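You operate a simulated robot arm through the tools that you are given. There is no shell and no other tool. Be economical: measure what you need, move in short steps, check, and stop when the job is done.

The job below is to be done with a simulated two-armed robot. You get a single attempt, and the scene is never put back.

JOB
Hold the teal box on the top of the deep bench steady with one hand and open the teal lid with the other.

It is judged by the outcome, as a careful person would: the job done as asked, and still so three seconds after it is handed in. It fails if anything else is knocked over, pushed out of place, dropped, spilled or broken. A push-on lid holds only when it is set on centred and level and pressed home; a screw cap is set on level and turned clockwise until tight.

ROBOT AND FRAMES
Two 7-joint arms with two-finger grippers on one trunk, on a base that drives. Base frame: it is fixed to the floor where the robot stands at the start and does not move with it; the origin is under the middle of the robot, x ahead of it, y to its left, z up. Lengths are in mm, angles in degrees, forces in N, time in s.
The left shoulder is at the start at [119, 175, 972], the right one opposite. With the tool pointing down near the work surface each hand reaches from about 100 to 920 mm from the robot's upright axis, wherever it stands, measured 20 degrees to its own side. Places, roughly: teal lid [900, 200, 900]. Payload 2.94 kg a hand.
Tool frame (each hand has its own): the origin (TCP) lies between the finger pads and is the grasp point; the fingertips stand 30 mm ahead of it; z points along the fingers, y is the line along which they close. Largest opening 138 mm; the body of the gripper starts 109 mm behind the TCP.
Orientation is that of the tool frame in the base frame, as [roll, pitch, yaw] about the fixed x, y, z axes, in that order (R = Rz(yaw) Ry(pitch) Rx(roll)). With the fingers straight down and closing along the base's y, the tool's x points along the base's -x, its y along +y and its z along -z.

CONTROLS
- The arms move only by the tool play_rows. It takes "left_steps", "right_steps" or both (then of equal length, played together; a hand with none holds still); each is a list of rows, each a list of 3 entries, a list of its own where there are three numbers: the closure, from 0 (fully open) to 1 (shut), then the shift along the tool's x, y, z in mm, then the turn, a rotation vector about the tool's x, y, z in degrees. In form: [[hand, [x, y, z], [ax, ay, az]], ...]. A call has 1 to 20 rows; each row is the pose to reach, as a shift and turn from the pose commanded when the call began, along the tool's axes at that moment. Rows are played at 5 a second. More than 50 mm and 8.6 degrees between two rows, or a gripper value outside its range, and nothing of the call is played. Where a pose cannot be reached the arm comes as near as it can. A force on the tool above 40 N (or 10 N above the force at the start of the call, whichever is more), or a blocked arm, ends the call early, and 0.2 s more pass. Each finger halts on what it meets, pressing with about 34 N; the grip force reading is that of the motor and also rises with nothing between the fingers. The clock runs only during rows and for 0.2 s after the last one: add rows that repeat a pose to give the fingers time. The reply holds the time, the measured pose of the TCP, the force on the tool along the base axes, the opening and the grip force, in the units named above and with some noise, with the torque about the TCP (base axes, N m) and any sound that the robot's microphone picked up.
- Cameras (640 x 400 px; columns grow to the right, rows downward): "scene" is now at [281.4, 28.3, 1464.1]; the picture's right is [0.30, -0.95, 0.00], its down [-0.51, -0.16, -0.85] and it looks along [0.81, 0.25, -0.53] (base axes); focal length 264 px, centre (320, 200). "left" rides on the left gripper at [71, -19, -146] in its tool frame; the picture's right is [0.26, 0.96, 0.00], its down [-0.85, 0.23, -0.48] and it looks along [-0.46, 0.12, 0.88] (tool axes); focal length 280 px, centre (320, 200). "right" rides on the right gripper at [71, 19, -146] in its tool frame; the picture's right is [-0.26, 0.97, 0.00], its down [-0.85, -0.23, -0.48] and it looks along [-0.46, -0.12, 0.88] (tool axes); focal length 280 px, centre (320, 200). There is no depth. A picture from a camera that has moved, and an enlarged one, comes with that camera's place and axes in the base frame and with its lens.
- get_image(camera): a new picture of that camera. It takes no simulated time.
- raise_lower(by): slides the trunk up (or, below 0, down) by that many mm; the arms and the scene camera ride with it, the base frame stays. It gives what a move gives, with no picture.
- drive_base(legs): drives the robot by 1 to 6 legs, each [ahead, turn to the left] in mm and degrees, along the robot's own axes; the way and the turn of a leg run together, so that a leg with both is an arc; at most 1500 mm and 180 degrees a leg. The arms and the cameras ride along, it lands a little off, and it stops where it bumps. It gives what a move gives.
- head_to(pan, tilt): turns the head with the scene camera to pan (to the left, within 120 degrees either way) and tilt (down, from -29 to 69), counted from straight ahead of the robot. It gives what a move gives.
- inspect(camera, box): a new picture of the part [left, top, right, bottom] of that camera's present view, enlarged. It takes no simulated time.
- sign_off(): hands the job in; it is judged then, once.

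Go step by step. Nothing tells you exact positions but the pictures and the camera data: compare them with the known pose of the tool, close in by small moves and look again before you grip or let go. The budget is 120 turns and 100 pictures, counting those below and the enlarged ones. Unless the task says otherwise, let go and move clear before handing in, and close with one line.

The tools are called after "Call:" as name(argument=value, ...) on one line, values as JSON. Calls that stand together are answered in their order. play_rows: Moves the arms, as the interface text tells. Its arguments: {"type":"object","properties":{"left_steps":{"type":"array","items":{"type":"array"}},"right_steps":{"type":"array","items":{"type":"array"}}},"required":[]} The other tools are called the same way: raise_lower (by) slides the trunk up or down; drive_base (legs) drives the base; head_to (pan, tilt) turns the head that bears the scene camera; get_image (camera) takes a picture; inspect (camera, box) takes an enlarged picture of a part of a camera's view; sign_off () hands the job in.

At the start:

```text
time: 0.0
left_ee_pos: [607.8, 407.6, 1218.7]
left_tcp_rot: [180.0, 0.1, -179.9]
left_contact_force: [0.2, 0.2, -0.4]
left_wrist_torque: [0.0, -0.01, 0.03]
left_opening: 138.1
left_grasp_force: 0.0
right_ee_pos: [573.7, -131.3, 1203.5]
right_tcp_rot: [180.0, -0.1, 180.0]
right_contact_force: [1.0, 0.2, 0.1]
right_wrist_torque: [0.03, 0.01, -0.02]
right_opening: 138.1
right_grasp_force: 0.1
trunk travel left (down, up): [-149.0, 585.0]
robot x, y, heading: [-1.4, 0.8, -0.1]
head pan, tilt: [17.4, 32.2]
```

scene: 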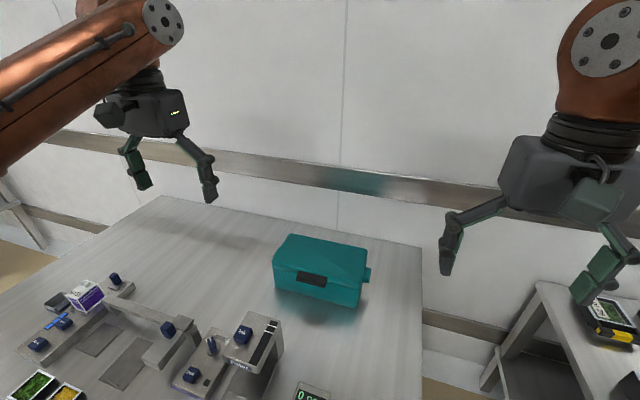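
right: 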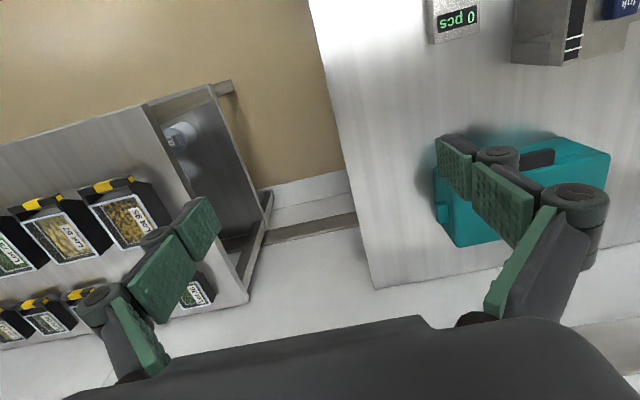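
left: 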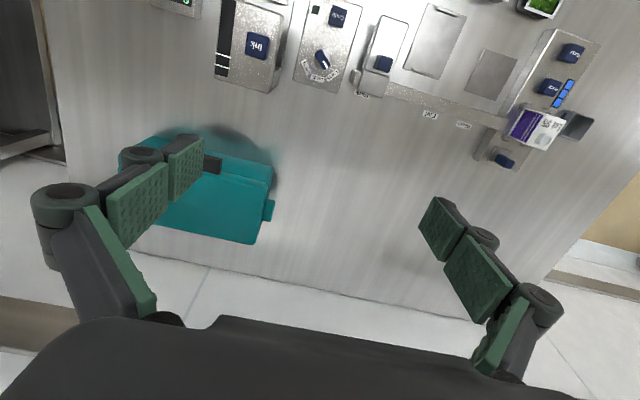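

I see a teal box with a dark latch or handle on its near face, sitting near the far edge of the bench. I'll enlarge it to understand the lid.

Call:
inspect(camera="scene", box=[240, 210, 400, 330])

Call:
inspect(camera="left", box=[90, 110, 310, 260])

Call:
inspect(camera="right", box=[410, 110, 630, 260])

```text
3.33 times, centred on (320, 270) of scene
camera zoom: at [281.4, 28.3, 1464.1], right [0.3, -0.95, 0.0], down [-0.51, -0.16, -0.85], along [0.81, 0.25, -0.53], focal length 881 px, centre (320, -33)
```

zoom: 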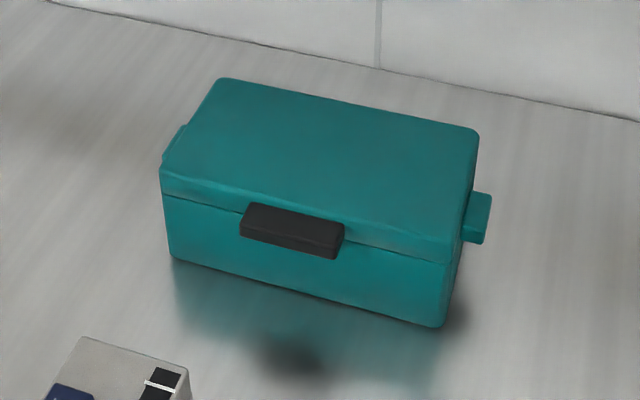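

```text
2.67 times, centred on (200, 185) of left
camera zoom: at [538.1, 389.8, 1365.7], right [-0.26, 0.96, 0.0], down [0.85, 0.23, 0.48], along [0.46, 0.12, -0.88], focal length 748 px, centre (640, 240)
```

zoom: 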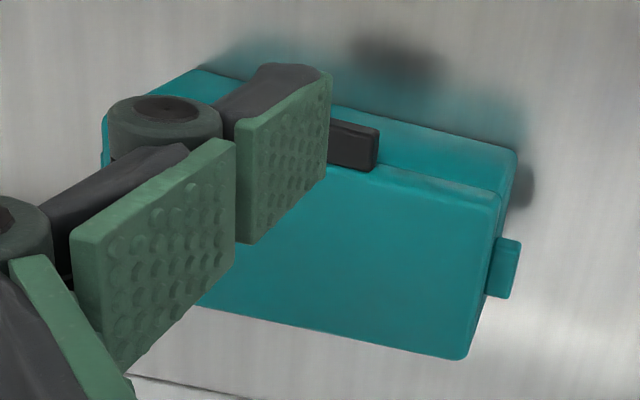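

```text
2.67 times, centred on (520, 185) of right
camera zoom: at [503.6, -113.6, 1348.6], right [0.26, 0.97, 0.0], down [0.85, -0.23, 0.47], along [0.46, -0.12, -0.88], focal length 748 px, centre (-213, 240)
```

zoom: 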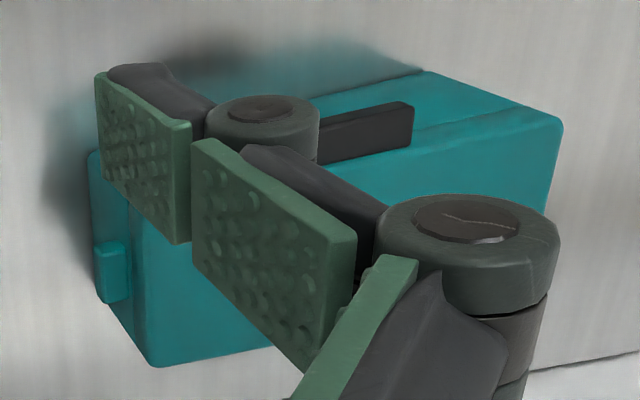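

The box spans roughly x 808–945, y 74–346 and z 739–885. Its black lip is at about [788, 209, 860], and there are lugs on both ends just under the seam. Next I'll look down to see how much room there is to drive closer.

Call:
head_to(pan=10, tilt=65)

Call:
get_image(camera="scene")

```text
time: 1.0
left_ee_pos: [606.4, 406.7, 1219.0]
left_tcp_rot: [-180.0, 0.1, 180.0]
left_contact_force: [-0.6, 0.2, 0.2]
left_wrist_torque: [0.02, 0.03, -0.01]
left_opening: 138.2
left_grasp_force: 0.1
right_ee_pos: [573.5, -132.6, 1202.2]
right_tcp_rot: [180.0, -0.1, 180.0]
right_contact_force: [0.7, 0.4, 0.2]
right_wrist_torque: [0.01, 0.03, 0.01]
right_opening: 138.1
right_grasp_force: 0.1
trunk travel left (down, up): [-149.0, 585.0]
robot x, y, heading: [-1.4, -3.7, -0.1]
head pan, tilt: [10.0, 65.0]
```

```text
93 pictures are left
camera scene: at [255.9, 12.1, 1420.0], right [0.17, -0.98, 0.0], down [-0.89, -0.16, -0.42], along [0.42, 0.07, -0.91], focal length 264 px, centre (320, 200)
```

scene: 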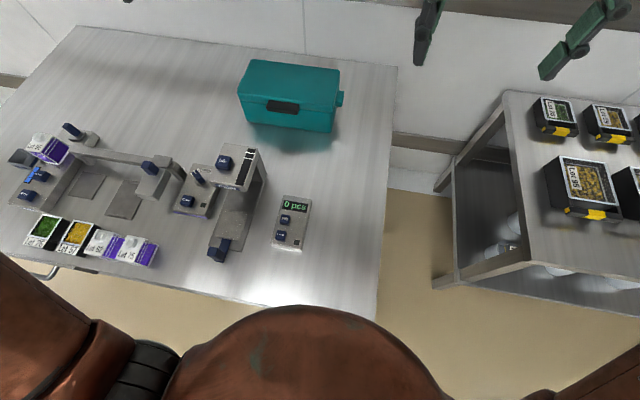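

The bench front edge is at x≈285, so I won't drive forward. I'll turn the robot about 18° to the left instead, which brings the right shoulder nearer the box, and then look at the right lug.

Call:
drive_base(legs=[[0, 18]])

Call:
head_to(pan=-8, tilt=40)

Call:
get_image(camera="scene")

Call:
get_image(camera="right")

```text
time: 2.4
left_ee_pos: [448.7, 578.1, 1219.2]
left_tcp_rot: [-179.9, 0.1, -161.8]
left_contact_force: [0.5, 0.2, -0.4]
left_wrist_torque: [-0.07, -0.03, -0.01]
left_opening: 137.9
left_grasp_force: 0.1
right_ee_pos: [585.1, 54.1, 1204.2]
right_tcp_rot: [180.0, 0.0, -161.8]
right_contact_force: [0.3, -0.1, 0.0]
right_wrist_torque: [-0.1, -0.01, 0.02]
right_opening: 137.9
right_grasp_force: 0.0
trunk travel left (down, up): [-149.0, 585.0]
robot x, y, heading: [0.3, 1.9, 18.2]
head pan, tilt: [10.0, 65.0]
```

```text
time: 3.3
left_ee_pos: [449.5, 576.7, 1219.4]
left_tcp_rot: [180.0, 0.0, -161.8]
left_contact_force: [0.5, -0.6, -0.1]
left_wrist_torque: [0.01, 0.02, 0.02]
left_opening: 137.9
left_grasp_force: 0.1
right_ee_pos: [585.3, 52.8, 1203.3]
right_tcp_rot: [-180.0, 0.0, -161.8]
right_contact_force: [-0.1, -0.2, 0.3]
right_wrist_torque: [0.0, -0.01, 0.01]
right_opening: 137.9
right_grasp_force: 0.1
trunk travel left (down, up): [-149.0, 585.0]
robot x, y, heading: [-0.1, -0.9, 18.1]
head pan, tilt: [-8.0, 40.0]
```

```text
92 pictures are left
camera scene: at [269.6, 78.3, 1452.2], right [0.18, -0.98, 0.0], down [-0.63, -0.11, -0.77], along [0.75, 0.14, -0.64], focal length 264 px, centre (320, 200)
```

scene: 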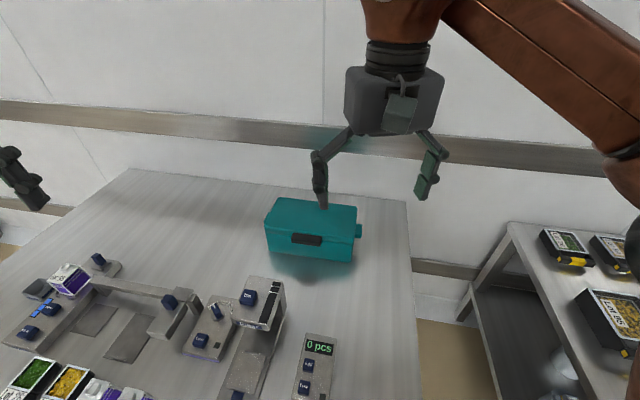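

```text
91 pictures are left
camera right: at [513.6, 49.4, 1348.7], right [-0.05, 1.0, 0.0], down [0.88, 0.05, 0.48], along [0.47, 0.03, -0.88], focal length 280 px, centre (320, 200)
```

right: 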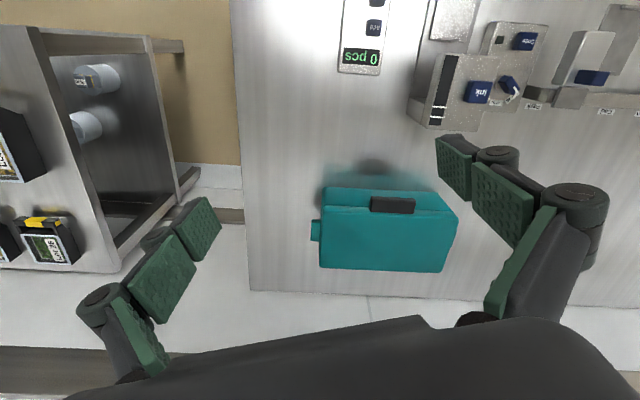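

The right hand goes to a preview pose beside and above the right lug, turned so that its fingers will close along x.

Call:
play_rows(right_steps=[[0, [-25, -21, 10], [0, 0, -8]], [0, [-50, -43, 20], [0, 0, -16]], [0, [-75, -64, 35], [0, 0, -24]], [0, [-100, -86, 50], [0, 0, -32]], [0, [-125, -107, 70], [0, 0, -40]], [0, [-150, -129, 90], [0, 0, -48]], [0, [-175, -150, 110], [0, 0, -56]], [0, [-200, -172, 130], [0, 0, -64]], [0, [-226, -193, 154], [0, 0, -71.8]]])

Call:
get_image(camera="right")

```text
time: 5.3
left_ee_pos: [450.5, 576.3, 1218.7]
left_tcp_rot: [180.0, 0.2, -161.8]
left_contact_force: [0.2, 0.8, -0.6]
left_wrist_torque: [-0.01, 0.0, -0.03]
left_opening: 137.8
left_grasp_force: 0.1
right_ee_pos: [513.4, 45.6, 968.9]
right_tcp_rot: [-179.3, 0.3, -92.6]
right_contact_force: [0.3, 0.4, -0.1]
right_wrist_torque: [0.01, -0.02, -0.02]
right_opening: 138.1
right_grasp_force: 0.1
right hand out of reach, approached as far as the arm can: row 3, 4, 5, 6, 7, 8, 9
trunk travel left (down, up): [-149.0, 585.0]
robot x, y, heading: [-1.3, -2.2, 18.3]
head pan, tilt: [-8.0, 40.0]
```

```text
90 pictures are left
camera right: at [490.3, -25.0, 1112.2], right [-0.95, 0.31, -0.01], down [0.26, 0.83, 0.49], along [0.16, 0.46, -0.87], focal length 280 px, centre (320, 200)
```

right: 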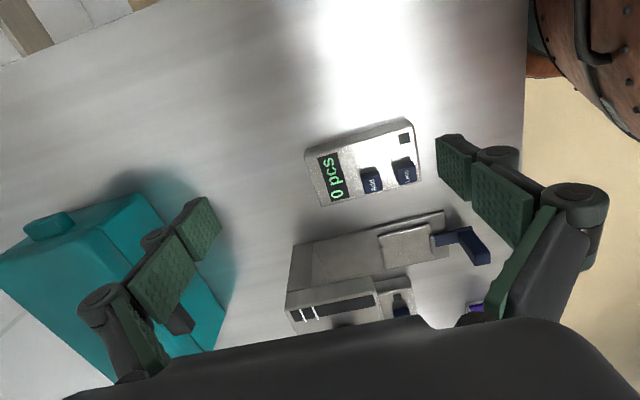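

The arm stopped short, at [513, 46, 969], though it did reach the orientation. I'll test with a small move toward the box.

Call:
play_rows(right_steps=[[0, [0, -40, 0], [0, 0, 0]], [0, [0, -80, 0], [0, 0, 0]], [0, [0, -80, 0], [0, 0, 0]]])

```text
time: 6.1
left_ee_pos: [450.6, 577.4, 1219.2]
left_tcp_rot: [-179.8, 0.2, -161.8]
left_contact_force: [-0.5, -1.1, 0.2]
left_wrist_torque: [0.01, -0.01, -0.02]
left_opening: 138.3
left_grasp_force: 0.1
right_ee_pos: [503.9, 57.4, 955.5]
right_tcp_rot: [180.0, 0.0, -90.1]
right_contact_force: [0.2, -0.1, 0.2]
right_wrist_torque: [-0.03, -0.05, 0.03]
right_opening: 138.2
right_grasp_force: 0.0
right hand out of reach, approached as far as the arm can: row 1, 2, 3
trunk travel left (down, up): [-149.0, 585.0]
robot x, y, heading: [1.9, -1.4, 18.2]
head pan, tilt: [-8.0, 40.0]
```

Call:
play_rows(right_steps=[[0, [0, 20, 0], [0, 0, 0]], [0, [0, 20, 0], [0, 0, 0]]])

Call:
get_image(camera="scene")

```text
time: 6.7
left_ee_pos: [450.6, 577.1, 1218.5]
left_tcp_rot: [-179.9, 0.1, -161.8]
left_contact_force: [-0.4, 0.6, -1.5]
left_wrist_torque: [-0.03, 0.02, 0.03]
left_opening: 138.3
left_grasp_force: 0.1
right_ee_pos: [484.9, 57.5, 955.0]
right_tcp_rot: [-180.0, 0.0, -90.0]
right_contact_force: [-0.6, 1.1, -0.4]
right_wrist_torque: [0.02, 0.0, 0.01]
right_opening: 137.9
right_grasp_force: 0.2
trunk travel left (down, up): [-149.0, 585.0]
robot x, y, heading: [1.0, 2.9, 18.2]
head pan, tilt: [-8.0, 40.0]
```

```text
89 pictures are left
camera scene: at [270.0, 78.0, 1452.1], right [0.18, -0.98, 0.0], down [-0.63, -0.11, -0.77], along [0.75, 0.14, -0.64], focal length 264 px, centre (320, 200)
```

scene: 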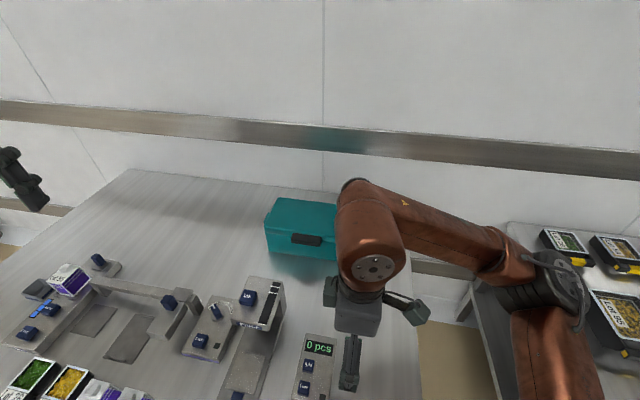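

The arm clamps because of a wrist limit: with this yaw the elbow swings outward. I'll back up and turn the wrist the opposite way, with tool x toward +y.

Call:
play_rows(right_steps=[[0, [0, -5, -20], [0, 0, 8]], [0, [0, -10, -45], [0, 0, 16]], [0, [0, -15, -70], [0, 0, 24]], [0, [0, -20, -95], [0, 0, 32]], [0, [0, -25, -120], [0, 0, 40]], [0, [0, -30, -145], [0, 0, 48]], [0, [0, -35, -170], [0, 0, 56]], [0, [0, -40, -190], [0, 0, 64]], [0, [0, -45, -200], [0, 0, 72]], [0, [0, -50, -200], [0, 0, 80]], [0, [0, -55, -200], [0, 0, 88]], [0, [0, -55, -200], [0, 0, 88]]])

Call:
play_rows(right_steps=[[0, [-20, 0, 0], [0, 0, 8]], [0, [-40, 0, 0], [0, 0, 16]], [0, [-60, 0, 0], [0, 0, 24]], [0, [-80, 0, 0], [0, 0, 32]], [0, [-100, 0, 0], [0, 0, 40]], [0, [-120, 0, 0], [0, 0, 48]], [0, [-140, 0, 0], [0, 0, 56]], [0, [-160, 0, 0], [0, 0, 64]], [0, [-180, 0, 0], [0, 0, 72]], [0, [-200, 0, 0], [0, 0, 80]], [0, [-200, 0, 0], [0, 0, 88]], [0, [-200, 0, 0], [0, 0, 92]]])

Call:
get_image(camera="scene")

```text
time: 9.3
left_ee_pos: [449.8, 577.0, 1218.4]
left_tcp_rot: [-179.9, 0.0, -161.8]
left_contact_force: [0.1, -0.2, -0.1]
left_wrist_torque: [0.0, 0.0, -0.01]
left_opening: 138.3
left_grasp_force: 0.2
right_ee_pos: [541.1, 57.3, 1153.7]
right_tcp_rot: [-179.9, 0.0, -178.2]
right_contact_force: [0.0, -0.4, 0.1]
right_wrist_torque: [-0.01, 0.02, 0.01]
right_opening: 138.0
right_grasp_force: 0.0
trunk travel left (down, up): [-149.0, 585.0]
robot x, y, heading: [-0.8, 2.0, 18.1]
head pan, tilt: [-8.0, 40.0]
```

```text
time: 11.9
left_ee_pos: [450.7, 577.5, 1217.5]
left_tcp_rot: [-179.9, 0.0, -161.8]
left_contact_force: [0.1, 0.4, -0.3]
left_wrist_torque: [-0.01, 0.04, -0.04]
left_opening: 137.9
left_grasp_force: 0.0
right_ee_pos: [740.8, 64.7, 1154.6]
right_tcp_rot: [-180.0, 0.1, 89.9]
right_contact_force: [-0.2, -0.1, 0.5]
right_wrist_torque: [-0.02, 0.01, -0.02]
right_opening: 137.9
right_grasp_force: 0.1
trunk travel left (down, up): [-149.0, 585.0]
robot x, y, heading: [0.4, 1.4, 18.4]
head pan, tilt: [-8.0, 40.0]
```

```text
88 pictures are left
camera scene: at [270.0, 78.6, 1452.1], right [0.18, -0.98, 0.0], down [-0.63, -0.11, -0.77], along [0.75, 0.14, -0.64], focal length 264 px, centre (320, 200)
```

scene: 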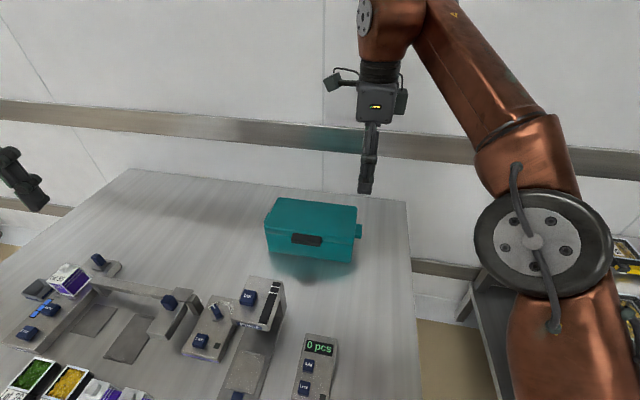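

That yaw works. Now I'll tilt the hand about 35° outward and move it to a standoff over the right lug.

Call:
play_rows(right_steps=[[0, [-25, 22, 25], [0, 6, 0]], [0, [-50, 44, 55], [0, 12, 0]], [0, [-75, 66, 85], [0, 18, 0]], [0, [-100, 88, 115], [0, 24, 0]], [0, [-125, 110, 145], [0, 30, 0]], [0, [-125, 130, 175], [0, 35, 0]], [0, [-125, 130, 205], [0, 35, 0]], [0, [-125, 130, 205], [0, 35, 0]]])

Call:
get_image(camera="right")

Call:
inspect(camera="scene", box=[250, 120, 450, 280])

```text
time: 13.7
left_ee_pos: [451.1, 576.4, 1219.3]
left_tcp_rot: [-179.8, 0.0, -161.8]
left_contact_force: [0.3, -0.3, 0.3]
left_wrist_torque: [-0.02, 0.0, -0.01]
left_opening: 138.4
left_grasp_force: 0.1
right_ee_pos: [871.7, -60.8, 948.5]
right_tcp_rot: [-179.9, -35.1, 90.1]
right_contact_force: [0.1, 0.6, 0.2]
right_wrist_torque: [-0.03, -0.04, -0.02]
right_opening: 137.8
right_grasp_force: 0.0
trunk travel left (down, up): [-149.0, 585.0]
robot x, y, heading: [-1.8, -0.7, 18.2]
head pan, tilt: [-8.0, 40.0]
```

```text
87 pictures are left
camera right: at [891.7, -86.9, 1108.7], right [0.97, -0.21, -0.15], down [-0.23, -0.97, -0.1], along [-0.13, 0.13, -0.98], focal length 280 px, centre (320, 200)
```

right: 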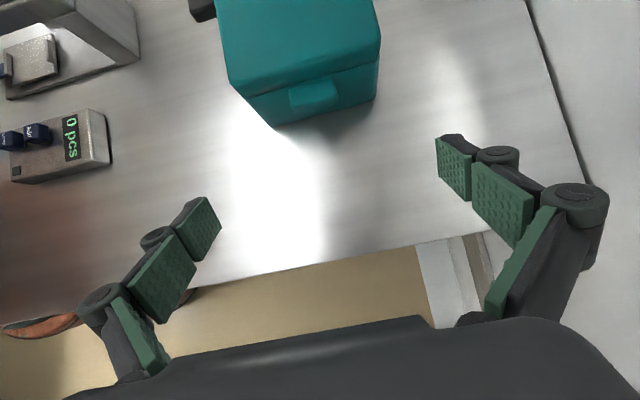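

```text
2.50 times, centred on (350, 200) of scene
camera zoom: at [272.5, 79.0, 1452.0], right [0.18, -0.98, 0.0], down [-0.63, -0.11, -0.76], along [0.75, 0.13, -0.64], focal length 661 px, centre (245, 200)
```

zoom: 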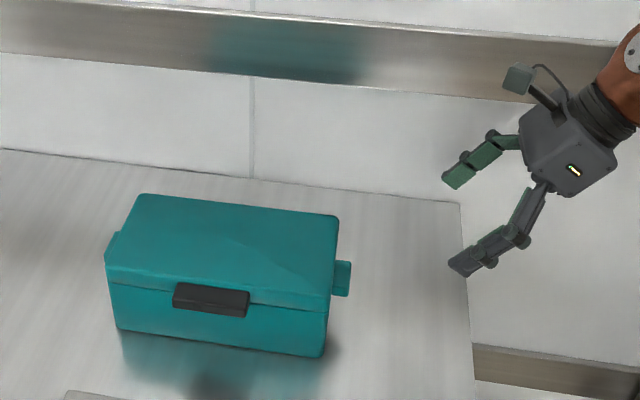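

The tilted pose is reachable and the lug is in view. I'll enlarge it.

Call:
inspect(camera="right", box=[200, 0, 400, 140])

```text
2.86 times, centred on (300, 70) of right
camera zoom: at [891.7, -86.9, 1108.7], right [0.97, -0.21, -0.15], down [-0.23, -0.97, -0.1], along [-0.13, 0.13, -0.98], focal length 801 px, centre (377, 571)
```

zoom: 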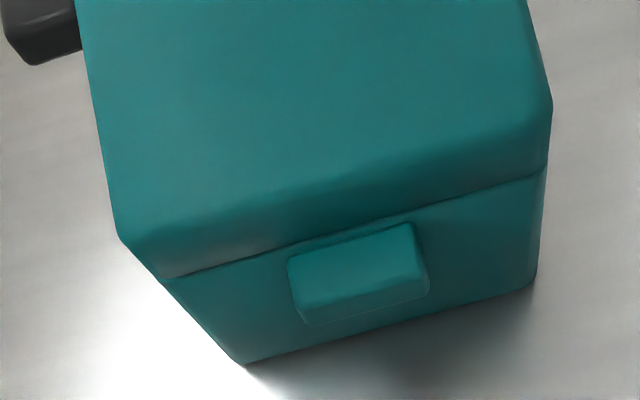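

The lug spans about x 847–896, y 53–76 and z 813–825. I'll approach along the tool axis to a pre-grip position and look again.

Call:
play_rows(right_steps=[[0, [10, 0, 40], [0, 0, 0]], [0, [21, 0, 80], [0, 0, 0]], [0.2, [21, 0, 98], [0, 0, 0]], [0.3, [21, 0, 120], [0, 0, 0]], [0.35, [21, 0, 128], [0, 0, 0]], [0.35, [21, 0, 128], [0, 0, 0]]])

Call:
get_image(camera="right")

Call:
inspect(camera="scene", box=[290, 150, 430, 270])

```text
time: 15.1
left_ee_pos: [456.1, 581.9, 1210.5]
left_tcp_rot: [179.9, -1.3, -161.4]
left_contact_force: [0.4, 0.8, -0.8]
left_wrist_torque: [0.02, -0.02, -0.01]
left_opening: 138.1
left_grasp_force: 0.0
right_ee_pos: [871.8, 29.9, 857.6]
right_tcp_rot: [-179.9, -34.9, 90.0]
right_contact_force: [-0.4, 0.4, -0.1]
right_wrist_torque: [0.0, 0.04, 0.02]
right_opening: 89.7
right_grasp_force: 0.0
trunk travel left (down, up): [-149.0, 585.0]
robot x, y, heading: [2.1, -0.1, 18.1]
head pan, tilt: [-8.0, 40.0]
```

```text
84 pictures are left
camera right: at [892.9, 4.9, 1015.6], right [0.96, -0.21, -0.15], down [-0.23, -0.97, -0.1], along [-0.13, 0.13, -0.98], focal length 280 px, centre (320, 200)
```

right: 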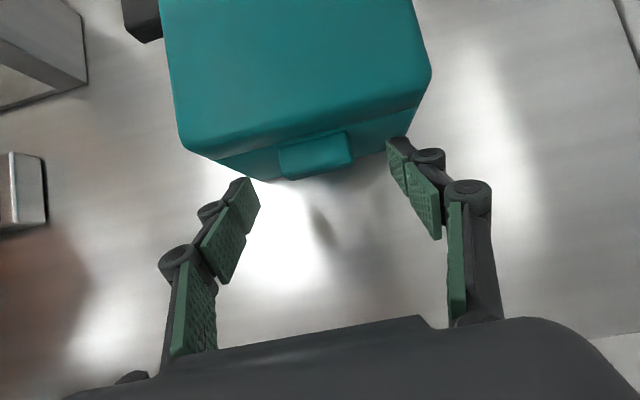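

```text
3.33 times, centred on (360, 210) of scene
camera zoom: at [293.2, 85.6, 1450.1], right [0.18, -0.98, 0.0], down [-0.65, -0.12, -0.75], along [0.74, 0.13, -0.66], focal length 881 px, centre (187, 167)
```

zoom: 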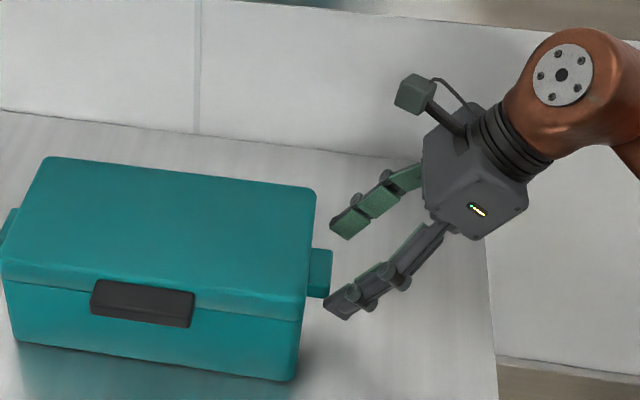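

Well aligned. I'll advance 28 mm so the fingers straddle the lug, then check.

Call:
play_rows(right_steps=[[0.35, [0, 0, 14], [0, 0, 0]], [0.35, [0, 0, 28], [0, 0, 0]], [0.35, [0, 0, 28], [0, 0, 0]]])

Call:
inspect(camera="right", box=[160, 60, 480, 260])

```text
time: 15.9
left_ee_pos: [447.0, 574.1, 1225.4]
left_tcp_rot: [-179.9, 0.6, -161.9]
left_contact_force: [-0.2, 0.0, 0.5]
left_wrist_torque: [0.03, -0.02, -0.02]
left_opening: 137.9
left_grasp_force: 0.0
right_ee_pos: [868.9, 44.9, 835.8]
right_tcp_rot: [179.9, -35.0, 90.1]
right_contact_force: [-0.1, -0.6, 0.0]
right_wrist_torque: [0.01, 0.05, 0.05]
right_opening: 89.6
right_grasp_force: 0.0
trunk travel left (down, up): [-149.0, 585.0]
robot x, y, heading: [-1.1, -1.3, 18.1]
head pan, tilt: [-8.0, 40.0]
```

```text
2.00 times, centred on (320, 160) of right
camera zoom: at [889.4, 19.4, 995.0], right [0.97, -0.21, -0.15], down [-0.23, -0.97, -0.1], along [-0.12, 0.13, -0.98], focal length 561 px, centre (320, 280)
```

zoom: 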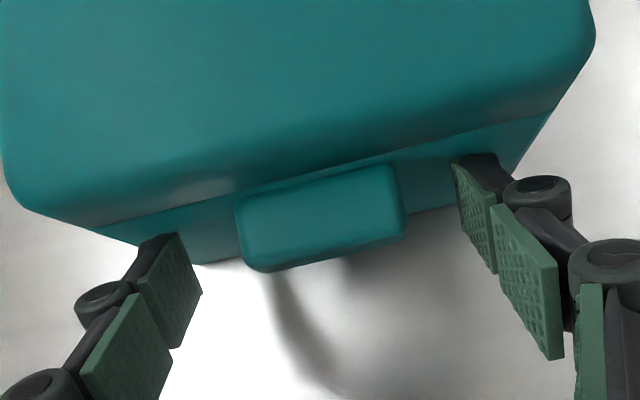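

The fingers straddle the lug. I'll drop about 8 mm straight down so the pads cover its full height, then close.

Call:
play_rows(right_steps=[[0.35, [-4.6, 0, 6.6], [0, 0, 0]], [0.45, [-4.6, 0, 6.6], [0, 0, 0]], [0.55, [-4.6, 0, 6.6], [0, 0, 0]], [0.65, [-4.6, 0, 6.6], [0, 0, 0]], [0.75, [-4.6, 0, 6.6], [0, 0, 0]], [0.8, [-4.6, 0, 6.6], [0, 0, 0]], [0.8, [-4.6, 0, 6.6], [0, 0, 0]]])

Call:
inspect(camera="right", box=[160, 60, 480, 260])

Call:
get_image(camera="scene")

```text
time: 17.5
left_ee_pos: [454.3, 578.4, 1217.7]
left_tcp_rot: [180.0, -0.3, -161.7]
left_contact_force: [0.1, 0.1, -0.9]
left_wrist_torque: [0.02, 0.01, -0.03]
left_opening: 138.2
left_grasp_force: 0.0
right_ee_pos: [872.6, 46.0, 823.8]
right_tcp_rot: [-179.6, -34.9, 90.0]
right_contact_force: [-1.5, 0.2, -5.3]
right_wrist_torque: [-0.14, -0.25, 0.52]
right_opening: 48.4
right_grasp_force: 33.8
trunk travel left (down, up): [-149.0, 585.0]
robot x, y, heading: [1.2, -0.6, 18.2]
head pan, tilt: [-8.0, 40.0]
```

```text
2.00 times, centred on (320, 160) of right
camera zoom: at [893.9, 21.5, 983.0], right [0.96, -0.21, -0.15], down [-0.23, -0.97, -0.09], along [-0.13, 0.13, -0.98], focal length 561 px, centre (320, 280)
```

zoom: 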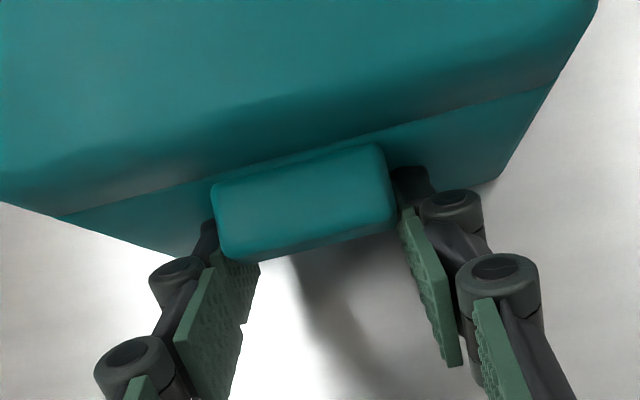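

```text
80 pictures are left
camera scene: at [288.5, 83.9, 1450.4], right [0.18, -0.98, 0.0], down [-0.64, -0.12, -0.76], along [0.75, 0.13, -0.65], focal length 264 px, centre (320, 200)
```

scene: 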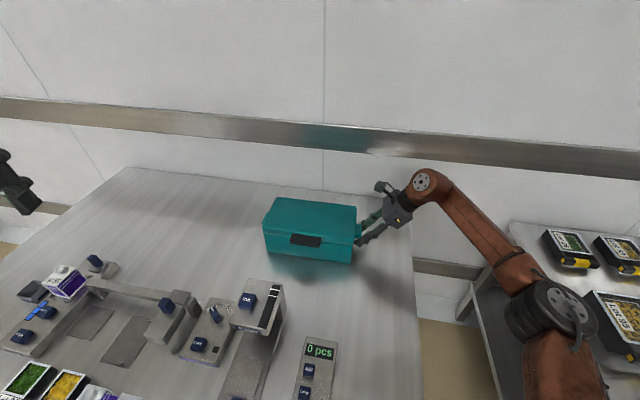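

The right hand has a solid grip on the lug (48 mm opening, 34 N). The left hand now moves in front of the box, first squaring its yaw and then pitching forward.

Call:
play_rows(left_steps=[[0, [-6, -40, 15], [0, 0, 2]], [0, [-13, -80, 30], [0, 0, 4]], [0, [-19, -120, 45], [0, 0, 6]], [0, [-26, -160, 60], [0, 0, 8]], [0, [-32, -200, 75], [0, 0, 10]], [0, [-39, -240, 90], [0, 0, 12]], [0, [-45, -280, 105], [0, 0, 14]], [0, [-52, -320, 120], [0, 0, 16]], [0, [-58, -360, 135], [0, 0, 18.1]], [0, [-65, -408, 158], [0, 0, 18.1]], [0, [-65, -408, 158], [0, 0, 18.1]]])

Call:
play_rows(left_steps=[[0, [0, 0, 0], [0, -8, 0]], [0, [0, 0, 0], [0, -16, 0]], [0, [0, 0, 0], [0, -24, 0]], [0, [0, 0, 0], [0, -32, 0]], [0, [0, 0, 0], [0, -40, 0]], [0, [0, 0, 0], [0, -40, 0]]])

Call:
get_image(camera="left")

Call:
get_image(camera="scene")

```text
refused: row 10 steps farther than a row can; nothing moved
```

```text
time: 18.5
left_ee_pos: [426.2, 570.3, 1229.0]
left_tcp_rot: [179.9, 30.8, -161.7]
left_contact_force: [-1.3, -0.1, -0.3]
left_wrist_torque: [0.04, -0.04, 0.01]
left_opening: 138.0
left_grasp_force: 0.0
right_ee_pos: [855.9, 38.2, 837.9]
right_tcp_rot: [178.8, -34.9, 90.6]
right_contact_force: [-0.5, 0.9, -8.0]
right_wrist_torque: [-0.77, 0.08, -0.38]
right_opening: 48.8
right_grasp_force: 33.5
trunk travel left (down, up): [-149.0, 585.0]
robot x, y, heading: [-2.1, -3.4, 18.3]
head pan, tilt: [-8.0, 40.0]
stopped in row 4 (right hand): the arm was blocked; the commanded pose is now the measured one
```

```text
79 pictures are left
camera left: at [305.5, 511.4, 1318.9], right [-0.52, 0.84, -0.13], down [0.39, 0.37, 0.84], along [0.76, 0.39, -0.52], focal length 280 px, centre (320, 200)
```

left: 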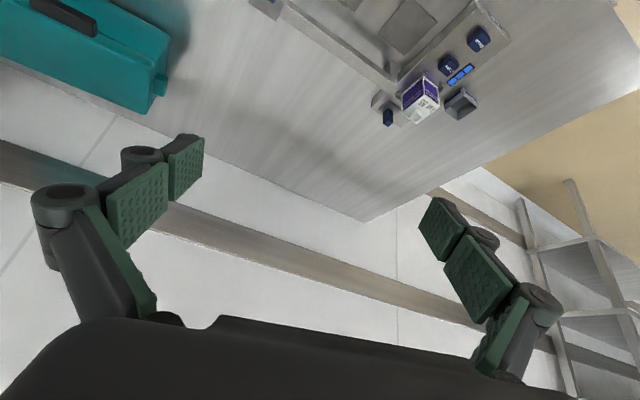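

```text
78 pictures are left
camera scene: at [311.8, 91.8, 1448.0], right [0.18, -0.98, 0.0], down [-0.65, -0.12, -0.75], along [0.73, 0.13, -0.67], focal length 264 px, centre (320, 200)
```

scene: 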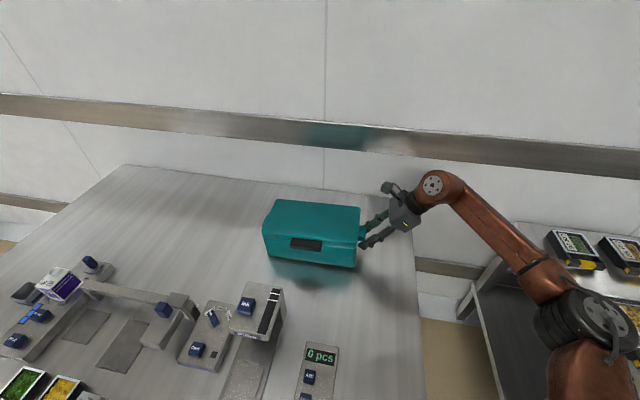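

The body leaned noticeably when the left wrist pitched fast, and the right hand shifted about 16 mm. I'll let it settle and check the box before going on, with slower moves from here.

Call:
play_rows(left_steps=[[0, [0, 0, 0], [0, 0, 0]], [0, [0, 0, 0], [0, 0, 0]], [0, [0, 0, 0], [0, 0, 0]], [0, [0, 0, 0], [0, 0, 0]], [0, [0, 0, 0], [0, 0, 0]]])

Call:
inspect(camera="scene", box=[240, 160, 440, 290])

Call:
get_image(camera="right")

```text
time: 18.8
left_ee_pos: [388.1, 559.0, 1242.5]
left_tcp_rot: [179.8, 32.9, -161.7]
left_contact_force: [-0.5, 0.1, -0.6]
left_wrist_torque: [-0.02, 0.01, 0.02]
left_opening: 137.9
left_grasp_force: 0.0
right_ee_pos: [831.7, 28.0, 859.4]
right_tcp_rot: [176.6, -35.0, 91.8]
right_contact_force: [1.3, 0.7, -8.4]
right_wrist_torque: [-0.86, 0.05, -0.38]
right_opening: 48.9
right_grasp_force: 34.6
trunk travel left (down, up): [-149.0, 585.0]
robot x, y, heading: [-1.2, 3.7, 18.0]
head pan, tilt: [-8.0, 40.0]
stopped in row 1 (right hand): the arm was blocked; the commanded pose is now the measured one
```

```text
3.08 times, centred on (340, 225) of scene
camera zoom: at [308.9, 91.1, 1448.4], right [0.18, -0.98, 0.0], down [-0.65, -0.12, -0.75], along [0.74, 0.13, -0.66], focal length 813 px, centre (258, 123)
```

zoom: 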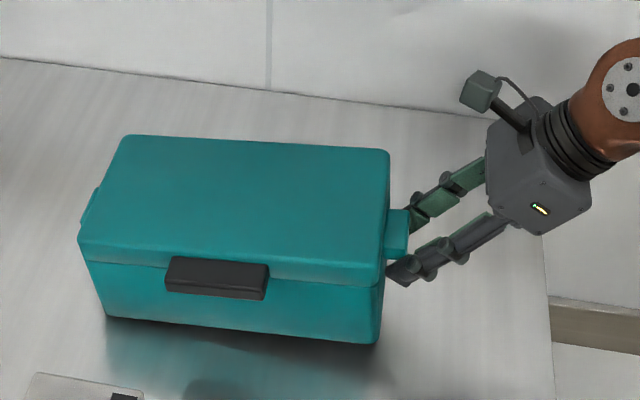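

```text
76 pictures are left
camera right: at [843.0, 2.7, 1018.6], right [0.97, -0.22, -0.1], down [-0.23, -0.97, -0.11], along [-0.08, 0.13, -0.99], focal length 280 px, centre (320, 200)
```

right: 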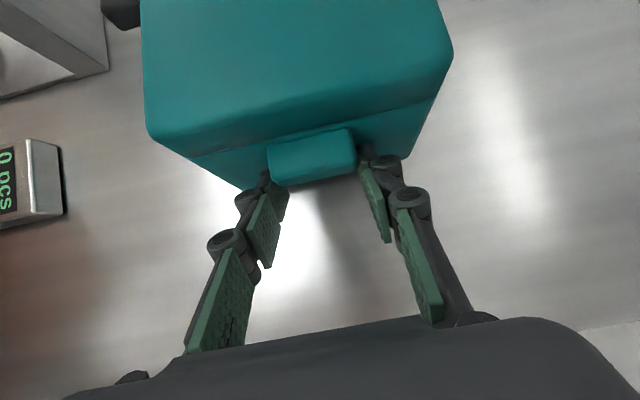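

The right hand has dragged the box up and back slightly (now at about [832, 28, 859]). I'll hold one row to see whether it's still drifting.

Call:
play_rows(right_steps=[[0.8, [0, 0, 0], [0, 0, 0]]])

Call:
inspect(camera="scene", box=[240, 160, 440, 290])

```text
time: 19.2
left_ee_pos: [376.1, 554.5, 1249.3]
left_tcp_rot: [179.9, 33.6, -161.8]
left_contact_force: [-0.3, 0.3, 1.2]
left_wrist_torque: [-0.03, 0.01, -0.03]
left_opening: 138.5
left_grasp_force: 0.2
right_ee_pos: [820.7, 26.2, 866.8]
right_tcp_rot: [175.9, -35.4, 92.5]
right_contact_force: [-1.2, -2.6, -6.6]
right_wrist_torque: [-0.98, 0.23, 0.2]
right_opening: 49.1
right_grasp_force: 34.0
trunk travel left (down, up): [-149.0, 585.0]
robot x, y, heading: [-1.2, -3.5, 18.4]
head pan, tilt: [-8.0, 40.0]
```

```text
3.08 times, centred on (340, 225) of scene
camera zoom: at [264.3, 76.1, 1453.5], right [0.18, -0.98, 0.0], down [-0.63, -0.11, -0.77], along [0.76, 0.14, -0.64], focal length 813 px, centre (258, 123)
```

zoom: 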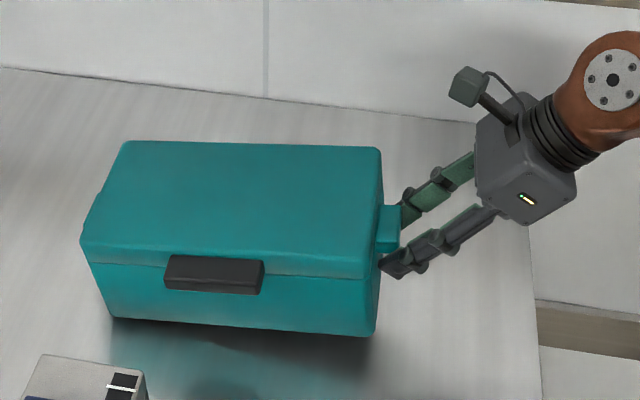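

The body rocks on its base with quick arm motion, and that dragged the box. I'll set the box back gently to where it stood (hand to about [871, 46, 826]), with slow rows.

Call:
play_rows(right_steps=[[0.8, [0, 0, 0], [0, 0, 0]], [0.8, [0, 0, 0], [0, 0, 0]], [0.8, [-0.6, 3, 3], [0.15, 0, 0.1]], [0.8, [-1.2, 6, 6], [0.3, 0, 0.2]], [0.8, [-1.8, 9, 9], [0.5, 0, 0.4]], [0.8, [-2.4, 12, 12], [0.65, 0, 0.5]], [0.8, [-3, 15, 15], [0.8, 0, 0.6]], [0.8, [-3.6, 18, 18], [1, 0, 0.8]], [0.8, [-4.2, 21, 21], [1.2, 0, 0.9]], [0.8, [-4.8, 24, 24], [1.3, 0, 1]]])

Call:
get_image(camera="scene")

```text
time: 21.4
left_ee_pos: [391.1, 558.6, 1241.6]
left_tcp_rot: [179.9, 32.6, -161.7]
left_contact_force: [0.4, -0.1, 0.2]
left_wrist_torque: [-0.01, -0.01, 0.0]
left_opening: 137.8
left_grasp_force: 0.1
right_ee_pos: [856.9, 40.8, 835.6]
right_tcp_rot: [178.8, -35.5, 90.6]
right_contact_force: [-1.1, -0.8, -1.2]
right_wrist_torque: [0.75, 0.4, 0.54]
right_opening: 49.0
right_grasp_force: 33.8
trunk travel left (down, up): [-149.0, 585.0]
robot x, y, heading: [-3.1, 1.4, 18.3]
head pan, tilt: [-8.0, 40.0]
```

```text
74 pictures are left
camera scene: at [270.1, 77.6, 1452.2], right [0.18, -0.98, 0.0], down [-0.63, -0.11, -0.77], along [0.75, 0.14, -0.64], focal length 264 px, centre (320, 200)
```

scene: 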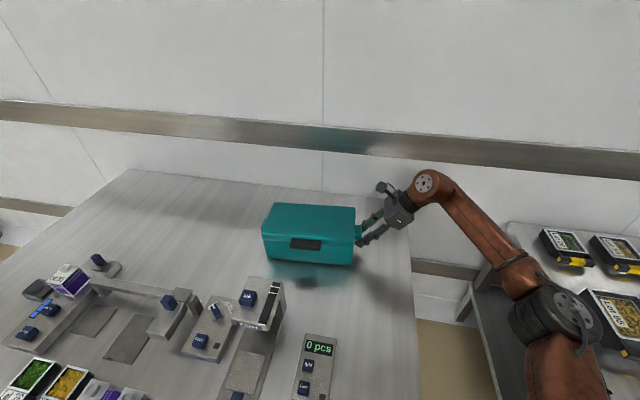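

Nearly back, so I'll do the rest just as slowly.

Call:
play_rows(right_steps=[[0.8, [-0.4, 3, 2.5], [0.3, 0, 0.1]], [0.8, [-0.8, 6, 5], [0.6, 0, 0.2]], [0.8, [-1.2, 9, 7], [0.9, 0, 0.4]], [0.8, [-1.6, 12, 9], [1.2, 0, 0.5]], [0.8, [-1.9, 14, 11.5], [1.3, 0, 0.6]], [0.8, [-1.9, 14, 11.5], [1.3, 0, 0.6]], [0.8, [-1.9, 14, 11.5], [1.3, 0, 0.6]]])

Call:
inspect(camera="scene", box=[240, 160, 440, 290])

```text
time: 23.0
left_ee_pos: [391.4, 559.5, 1241.5]
left_tcp_rot: [179.9, 32.6, -161.7]
left_contact_force: [0.3, 0.0, -0.2]
left_wrist_torque: [0.03, -0.04, -0.01]
left_opening: 138.0
left_grasp_force: 0.1
right_ee_pos: [869.8, 46.8, 827.6]
right_tcp_rot: [-179.5, -35.4, 89.9]
right_contact_force: [-0.9, -1.6, -2.1]
right_wrist_torque: [0.55, 0.2, 0.45]
right_opening: 49.2
right_grasp_force: 33.5
trunk travel left (down, up): [-149.0, 585.0]
robot x, y, heading: [-0.8, 2.8, 18.2]
head pan, tilt: [-8.0, 40.0]
```

```text
3.08 times, centred on (340, 225) of scene
camera zoom: at [270.1, 77.6, 1452.2], right [0.18, -0.98, 0.0], down [-0.63, -0.11, -0.77], along [0.75, 0.14, -0.64], focal length 813 px, centre (258, 123)
```

zoom: 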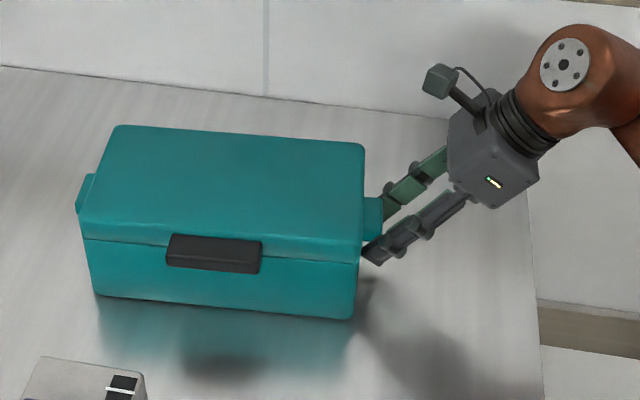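

The box is back in place. I'll release the lug and back off 80 mm while the left hand travels, so that any sway can't drag the box.

Call:
play_rows(right_steps=[[0.6, [0, 0, 0], [0, 0, 0]], [0.5, [0, 0, 0], [0, 0, 0]], [0.4, [0, 0, 0], [0, 0, 0]], [0.4, [0, 0, 0], [0, 0, 0]], [0.35, [0, 0, -6], [0, 0, 0]], [0.35, [0, 0, -15], [0, 0, 0]], [0.35, [0, 0, -25], [0, 0, 0]], [0.35, [0, 0, -37], [0, 0, 0]], [0.35, [0, 0, -50], [0, 0, 0]], [0.35, [0, 0, -62], [0, 0, 0]], [0.35, [0, 0, -73], [0, 0, 0]], [0.35, [0, 0, -80], [0, 0, 0]], [0.35, [0, 0, -80], [0, 0, 0]]])

```text
time: 25.8
left_ee_pos: [390.1, 558.7, 1241.5]
left_tcp_rot: [179.9, 32.6, -161.7]
left_contact_force: [-0.5, 0.3, 0.4]
left_wrist_torque: [-0.02, 0.01, 0.02]
left_opening: 137.7
left_grasp_force: 0.2
right_ee_pos: [871.9, -0.7, 893.1]
right_tcp_rot: [-179.5, -35.4, 90.0]
right_contact_force: [-0.1, 0.3, 0.4]
right_wrist_torque: [-0.01, -0.04, 0.01]
right_opening: 89.9
right_grasp_force: 0.2
trunk travel left (down, up): [-149.0, 585.0]
robot x, y, heading: [3.3, 2.0, 18.3]
head pan, tilt: [-8.0, 40.0]
```

Now the left hand goes smoothly to a standoff in front of the lip.

Call:
play_rows(left_steps=[[0, [0, -2, 1], [0.1, 0, 0.1]], [0, [0, -10, 5], [0.2, 0, 0.4]], [0, [-1, -22, 12], [0.5, 0, 0.8]], [0, [-1, -39, 21], [0.9, 0, 1.5]], [0, [-1, -60, 32], [1.4, 0, 2.2]], [0, [-2, -85, 46], [2, 0, 3.2]], [0, [-3, -112, 60], [2.7, 0, 4.2]], [0, [-3, -142, 76], [3.4, 0, 5.3]], [0, [-4, -173, 93], [4.2, 0, 6.5]], [0, [-5, -205, 110], [4.9, 0, 7.7]], [0, [-6, -237, 128], [5.7, 0, 8.9]], [0, [-6, -269, 145], [6.5, 0, 10.1]], [0, [-7, -298, 161], [7.2, 0, 11.2]], [0, [-8, -326, 175], [7.8, 0, 12.2]], [0, [-8, -351, 189], [8.4, 0, 13.2]], [0, [-9, -372, 200], [8.9, 0, 13.9]], [0, [-9, -388, 209], [9.3, 0, 14.6]], [0, [-10, -401, 216], [9.6, 0, 15]], [0, [-10, -408, 220], [9.8, 0, 15.3]], [0, [-10, -411, 221], [9.86, 0, 15.4]]])

Call:
get_image(camera="left")

Call:
get_image(camera="scene")

```text
time: 29.5
left_ee_pos: [621.4, 223.6, 1073.7]
left_tcp_rot: [179.0, 33.8, -179.4]
left_contact_force: [-2.2, 0.7, -1.6]
left_wrist_torque: [0.0, -0.33, -0.01]
left_opening: 137.9
left_grasp_force: 0.0
right_ee_pos: [896.9, -32.4, 899.2]
right_tcp_rot: [-178.1, -36.0, 82.6]
right_contact_force: [0.8, -1.4, -1.3]
right_wrist_torque: [0.2, 0.09, 0.01]
right_opening: 89.9
right_grasp_force: 0.0
trunk travel left (down, up): [-149.0, 585.0]
robot x, y, heading: [-1.7, 0.4, 18.2]
head pan, tilt: [-8.0, 40.0]
stopped in row 18 (right hand): the arm was blocked; the commanded pose is now the measured one
```

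```text
72 pictures are left
camera left: at [484.3, 202.8, 1155.5], right [-0.24, 0.96, -0.13], down [0.44, 0.23, 0.87], along [0.87, 0.15, -0.48], focal length 280 px, centre (320, 200)
```

left: 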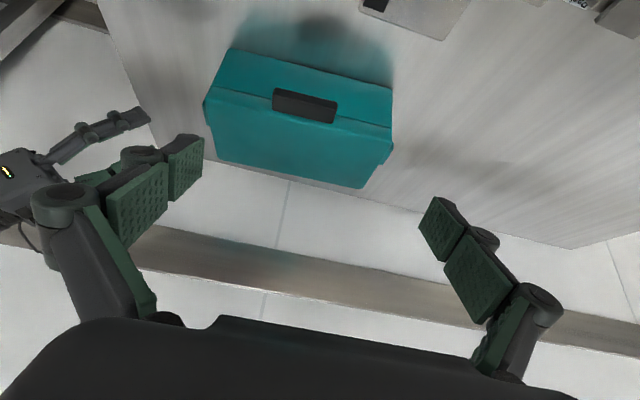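

```text
71 pictures are left
camera scene: at [363.6, 107.2, 1441.6], right [0.18, -0.98, 0.01], down [-0.68, -0.13, -0.72], along [0.71, 0.12, -0.69], focal length 264 px, centre (320, 200)
```

scene: 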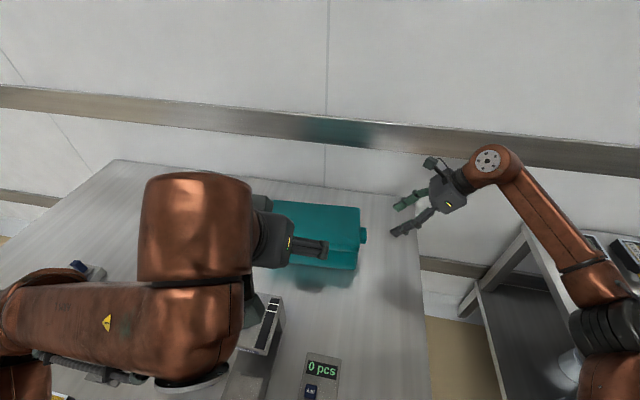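

Both arms forward make the body lean (the camera moved about 90 mm forward). I'll hold briefly to see whether that settles.

Call:
play_rows(left_steps=[[0, [0, 0, 0], [0, 0, 0]], [0, [0, 0, 0], [0, 0, 0]], [0, [0, 0, 0], [0, 0, 0]]])

Call:
get_image(camera="scene")

```text
time: 29.9
left_ee_pos: [570.9, 211.2, 1104.5]
left_tcp_rot: [176.4, 38.4, 176.3]
left_contact_force: [-1.9, -0.4, 1.3]
left_wrist_torque: [-0.06, -0.02, -0.05]
left_opening: 137.6
left_grasp_force: 0.1
right_ee_pos: [910.7, -73.5, 927.2]
right_tcp_rot: [-173.6, -39.6, 68.6]
right_contact_force: [0.5, 1.7, -1.7]
right_wrist_torque: [0.02, -0.01, -0.04]
right_opening: 89.9
right_grasp_force: 0.0
trunk travel left (down, up): [-149.0, 585.0]
robot x, y, heading: [-0.5, -2.4, 17.9]
head pan, tilt: [-8.0, 40.0]
stopped in row 1 (left hand): the arm was blocked; the commanded pose is now the measured one
```

```text
70 pictures are left
camera scene: at [410.4, 123.8, 1434.6], right [0.18, -0.98, 0.01], down [-0.7, -0.14, -0.7], along [0.69, 0.11, -0.72], focal length 264 px, centre (320, 200)
```

scene: 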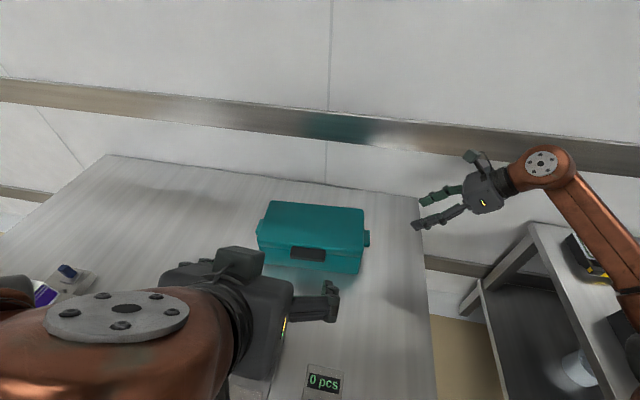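

The robot is tipping forward with both arms out, so I'm retracting both arms immediately.

Call:
play_rows(left_steps=[[0, [30, 0, -36], [0, 0, 0]], [0, [60, 0, -72], [0, 0, 0]], [0, [90, 0, -108], [0, 0, 0]], [0, [120, 0, -144], [0, 0, 0]], [0, [150, 0, -180], [0, 0, 0]], [0, [165, 0, -198], [0, 0, 0]]], right_steps=[[0.35, [0, -40, -25], [0, 0, 0]], [0.35, [0, -80, -50], [0, 0, 0]], [0.35, [0, -120, -75], [0, 0, 0]], [0.35, [0, -160, -100], [0, 0, 0]], [0.35, [0, -200, -125], [0, 0, 0]], [0.35, [0, -240, -150], [0, 0, 0]]])

Call:
get_image(camera="scene")

```text
time: 30.2
left_ee_pos: [414.3, 157.5, 1155.9]
left_tcp_rot: [170.7, 49.4, 168.1]
left_contact_force: [-1.6, -2.7, 0.5]
left_wrist_torque: [0.22, 0.01, 0.23]
left_opening: 138.0
left_grasp_force: 0.2
right_ee_pos: [796.5, -110.8, 1019.4]
right_tcp_rot: [-174.8, -47.8, 65.9]
right_contact_force: [0.3, 0.3, -4.5]
right_wrist_torque: [0.3, -0.13, 0.0]
right_opening: 90.3
right_grasp_force: 0.4
trunk travel left (down, up): [-149.0, 585.0]
robot x, y, heading: [0.4, -0.7, 17.7]
head pan, tilt: [-8.0, 40.0]
stopped in row 1 (left hand): the arm was blocked; the commanded pose is now the measured one
```

```text
69 pictures are left
camera scene: at [328.1, 93.5, 1446.5], right [0.17, -0.98, 0.0], down [-0.66, -0.12, -0.74], along [0.73, 0.13, -0.67], focal length 264 px, centre (320, 200)
```

scene: 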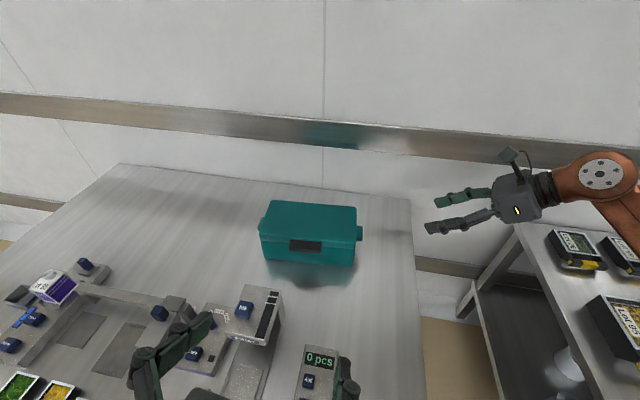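

It's recovering (camera back to x=328). I'll hold to settle.

Call:
play_rows(right_steps=[[0.35, [0, 0, 0], [0, 0, 0]], [0.35, [0, 0, 0], [0, 0, 0]], [0.35, [0, 0, 0], [0, 0, 0]]])

Call:
get_image(camera="scene")

```text
time: 30.5
left_ee_pos: [363.9, 152.4, 1174.0]
left_tcp_rot: [169.2, 50.4, 170.9]
left_contact_force: [2.2, 0.3, 0.2]
left_wrist_torque: [-0.01, 0.18, -0.09]
left_opening: 137.9
left_grasp_force: 0.0
right_ee_pos: [738.1, -128.2, 1033.9]
right_tcp_rot: [177.1, -45.0, 73.9]
right_contact_force: [2.6, -0.2, -0.8]
right_wrist_torque: [0.13, 0.21, 0.21]
right_opening: 90.1
right_grasp_force: 0.0
trunk travel left (down, up): [-149.0, 585.0]
robot x, y, heading: [-2.0, -0.8, 18.0]
head pan, tilt: [-8.0, 40.0]
stopped in row 1 (left hand): the arm was blocked; the commanded pose is now the measured one
```

```text
68 pictures are left
camera scene: at [262.0, 74.9, 1454.2], right [0.17, -0.98, 0.0], down [-0.63, -0.11, -0.77], along [0.76, 0.13, -0.64], focal length 264 px, centre (320, 200)
```

scene: 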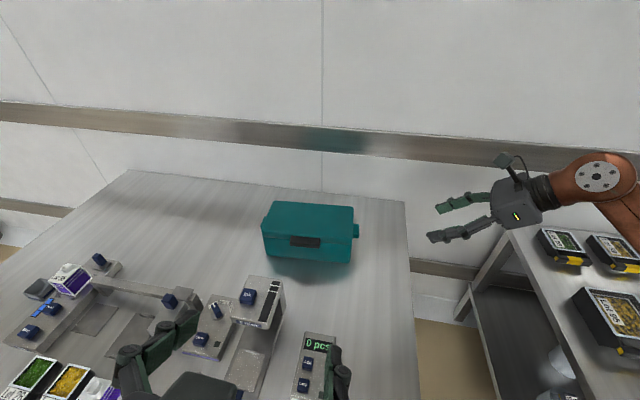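

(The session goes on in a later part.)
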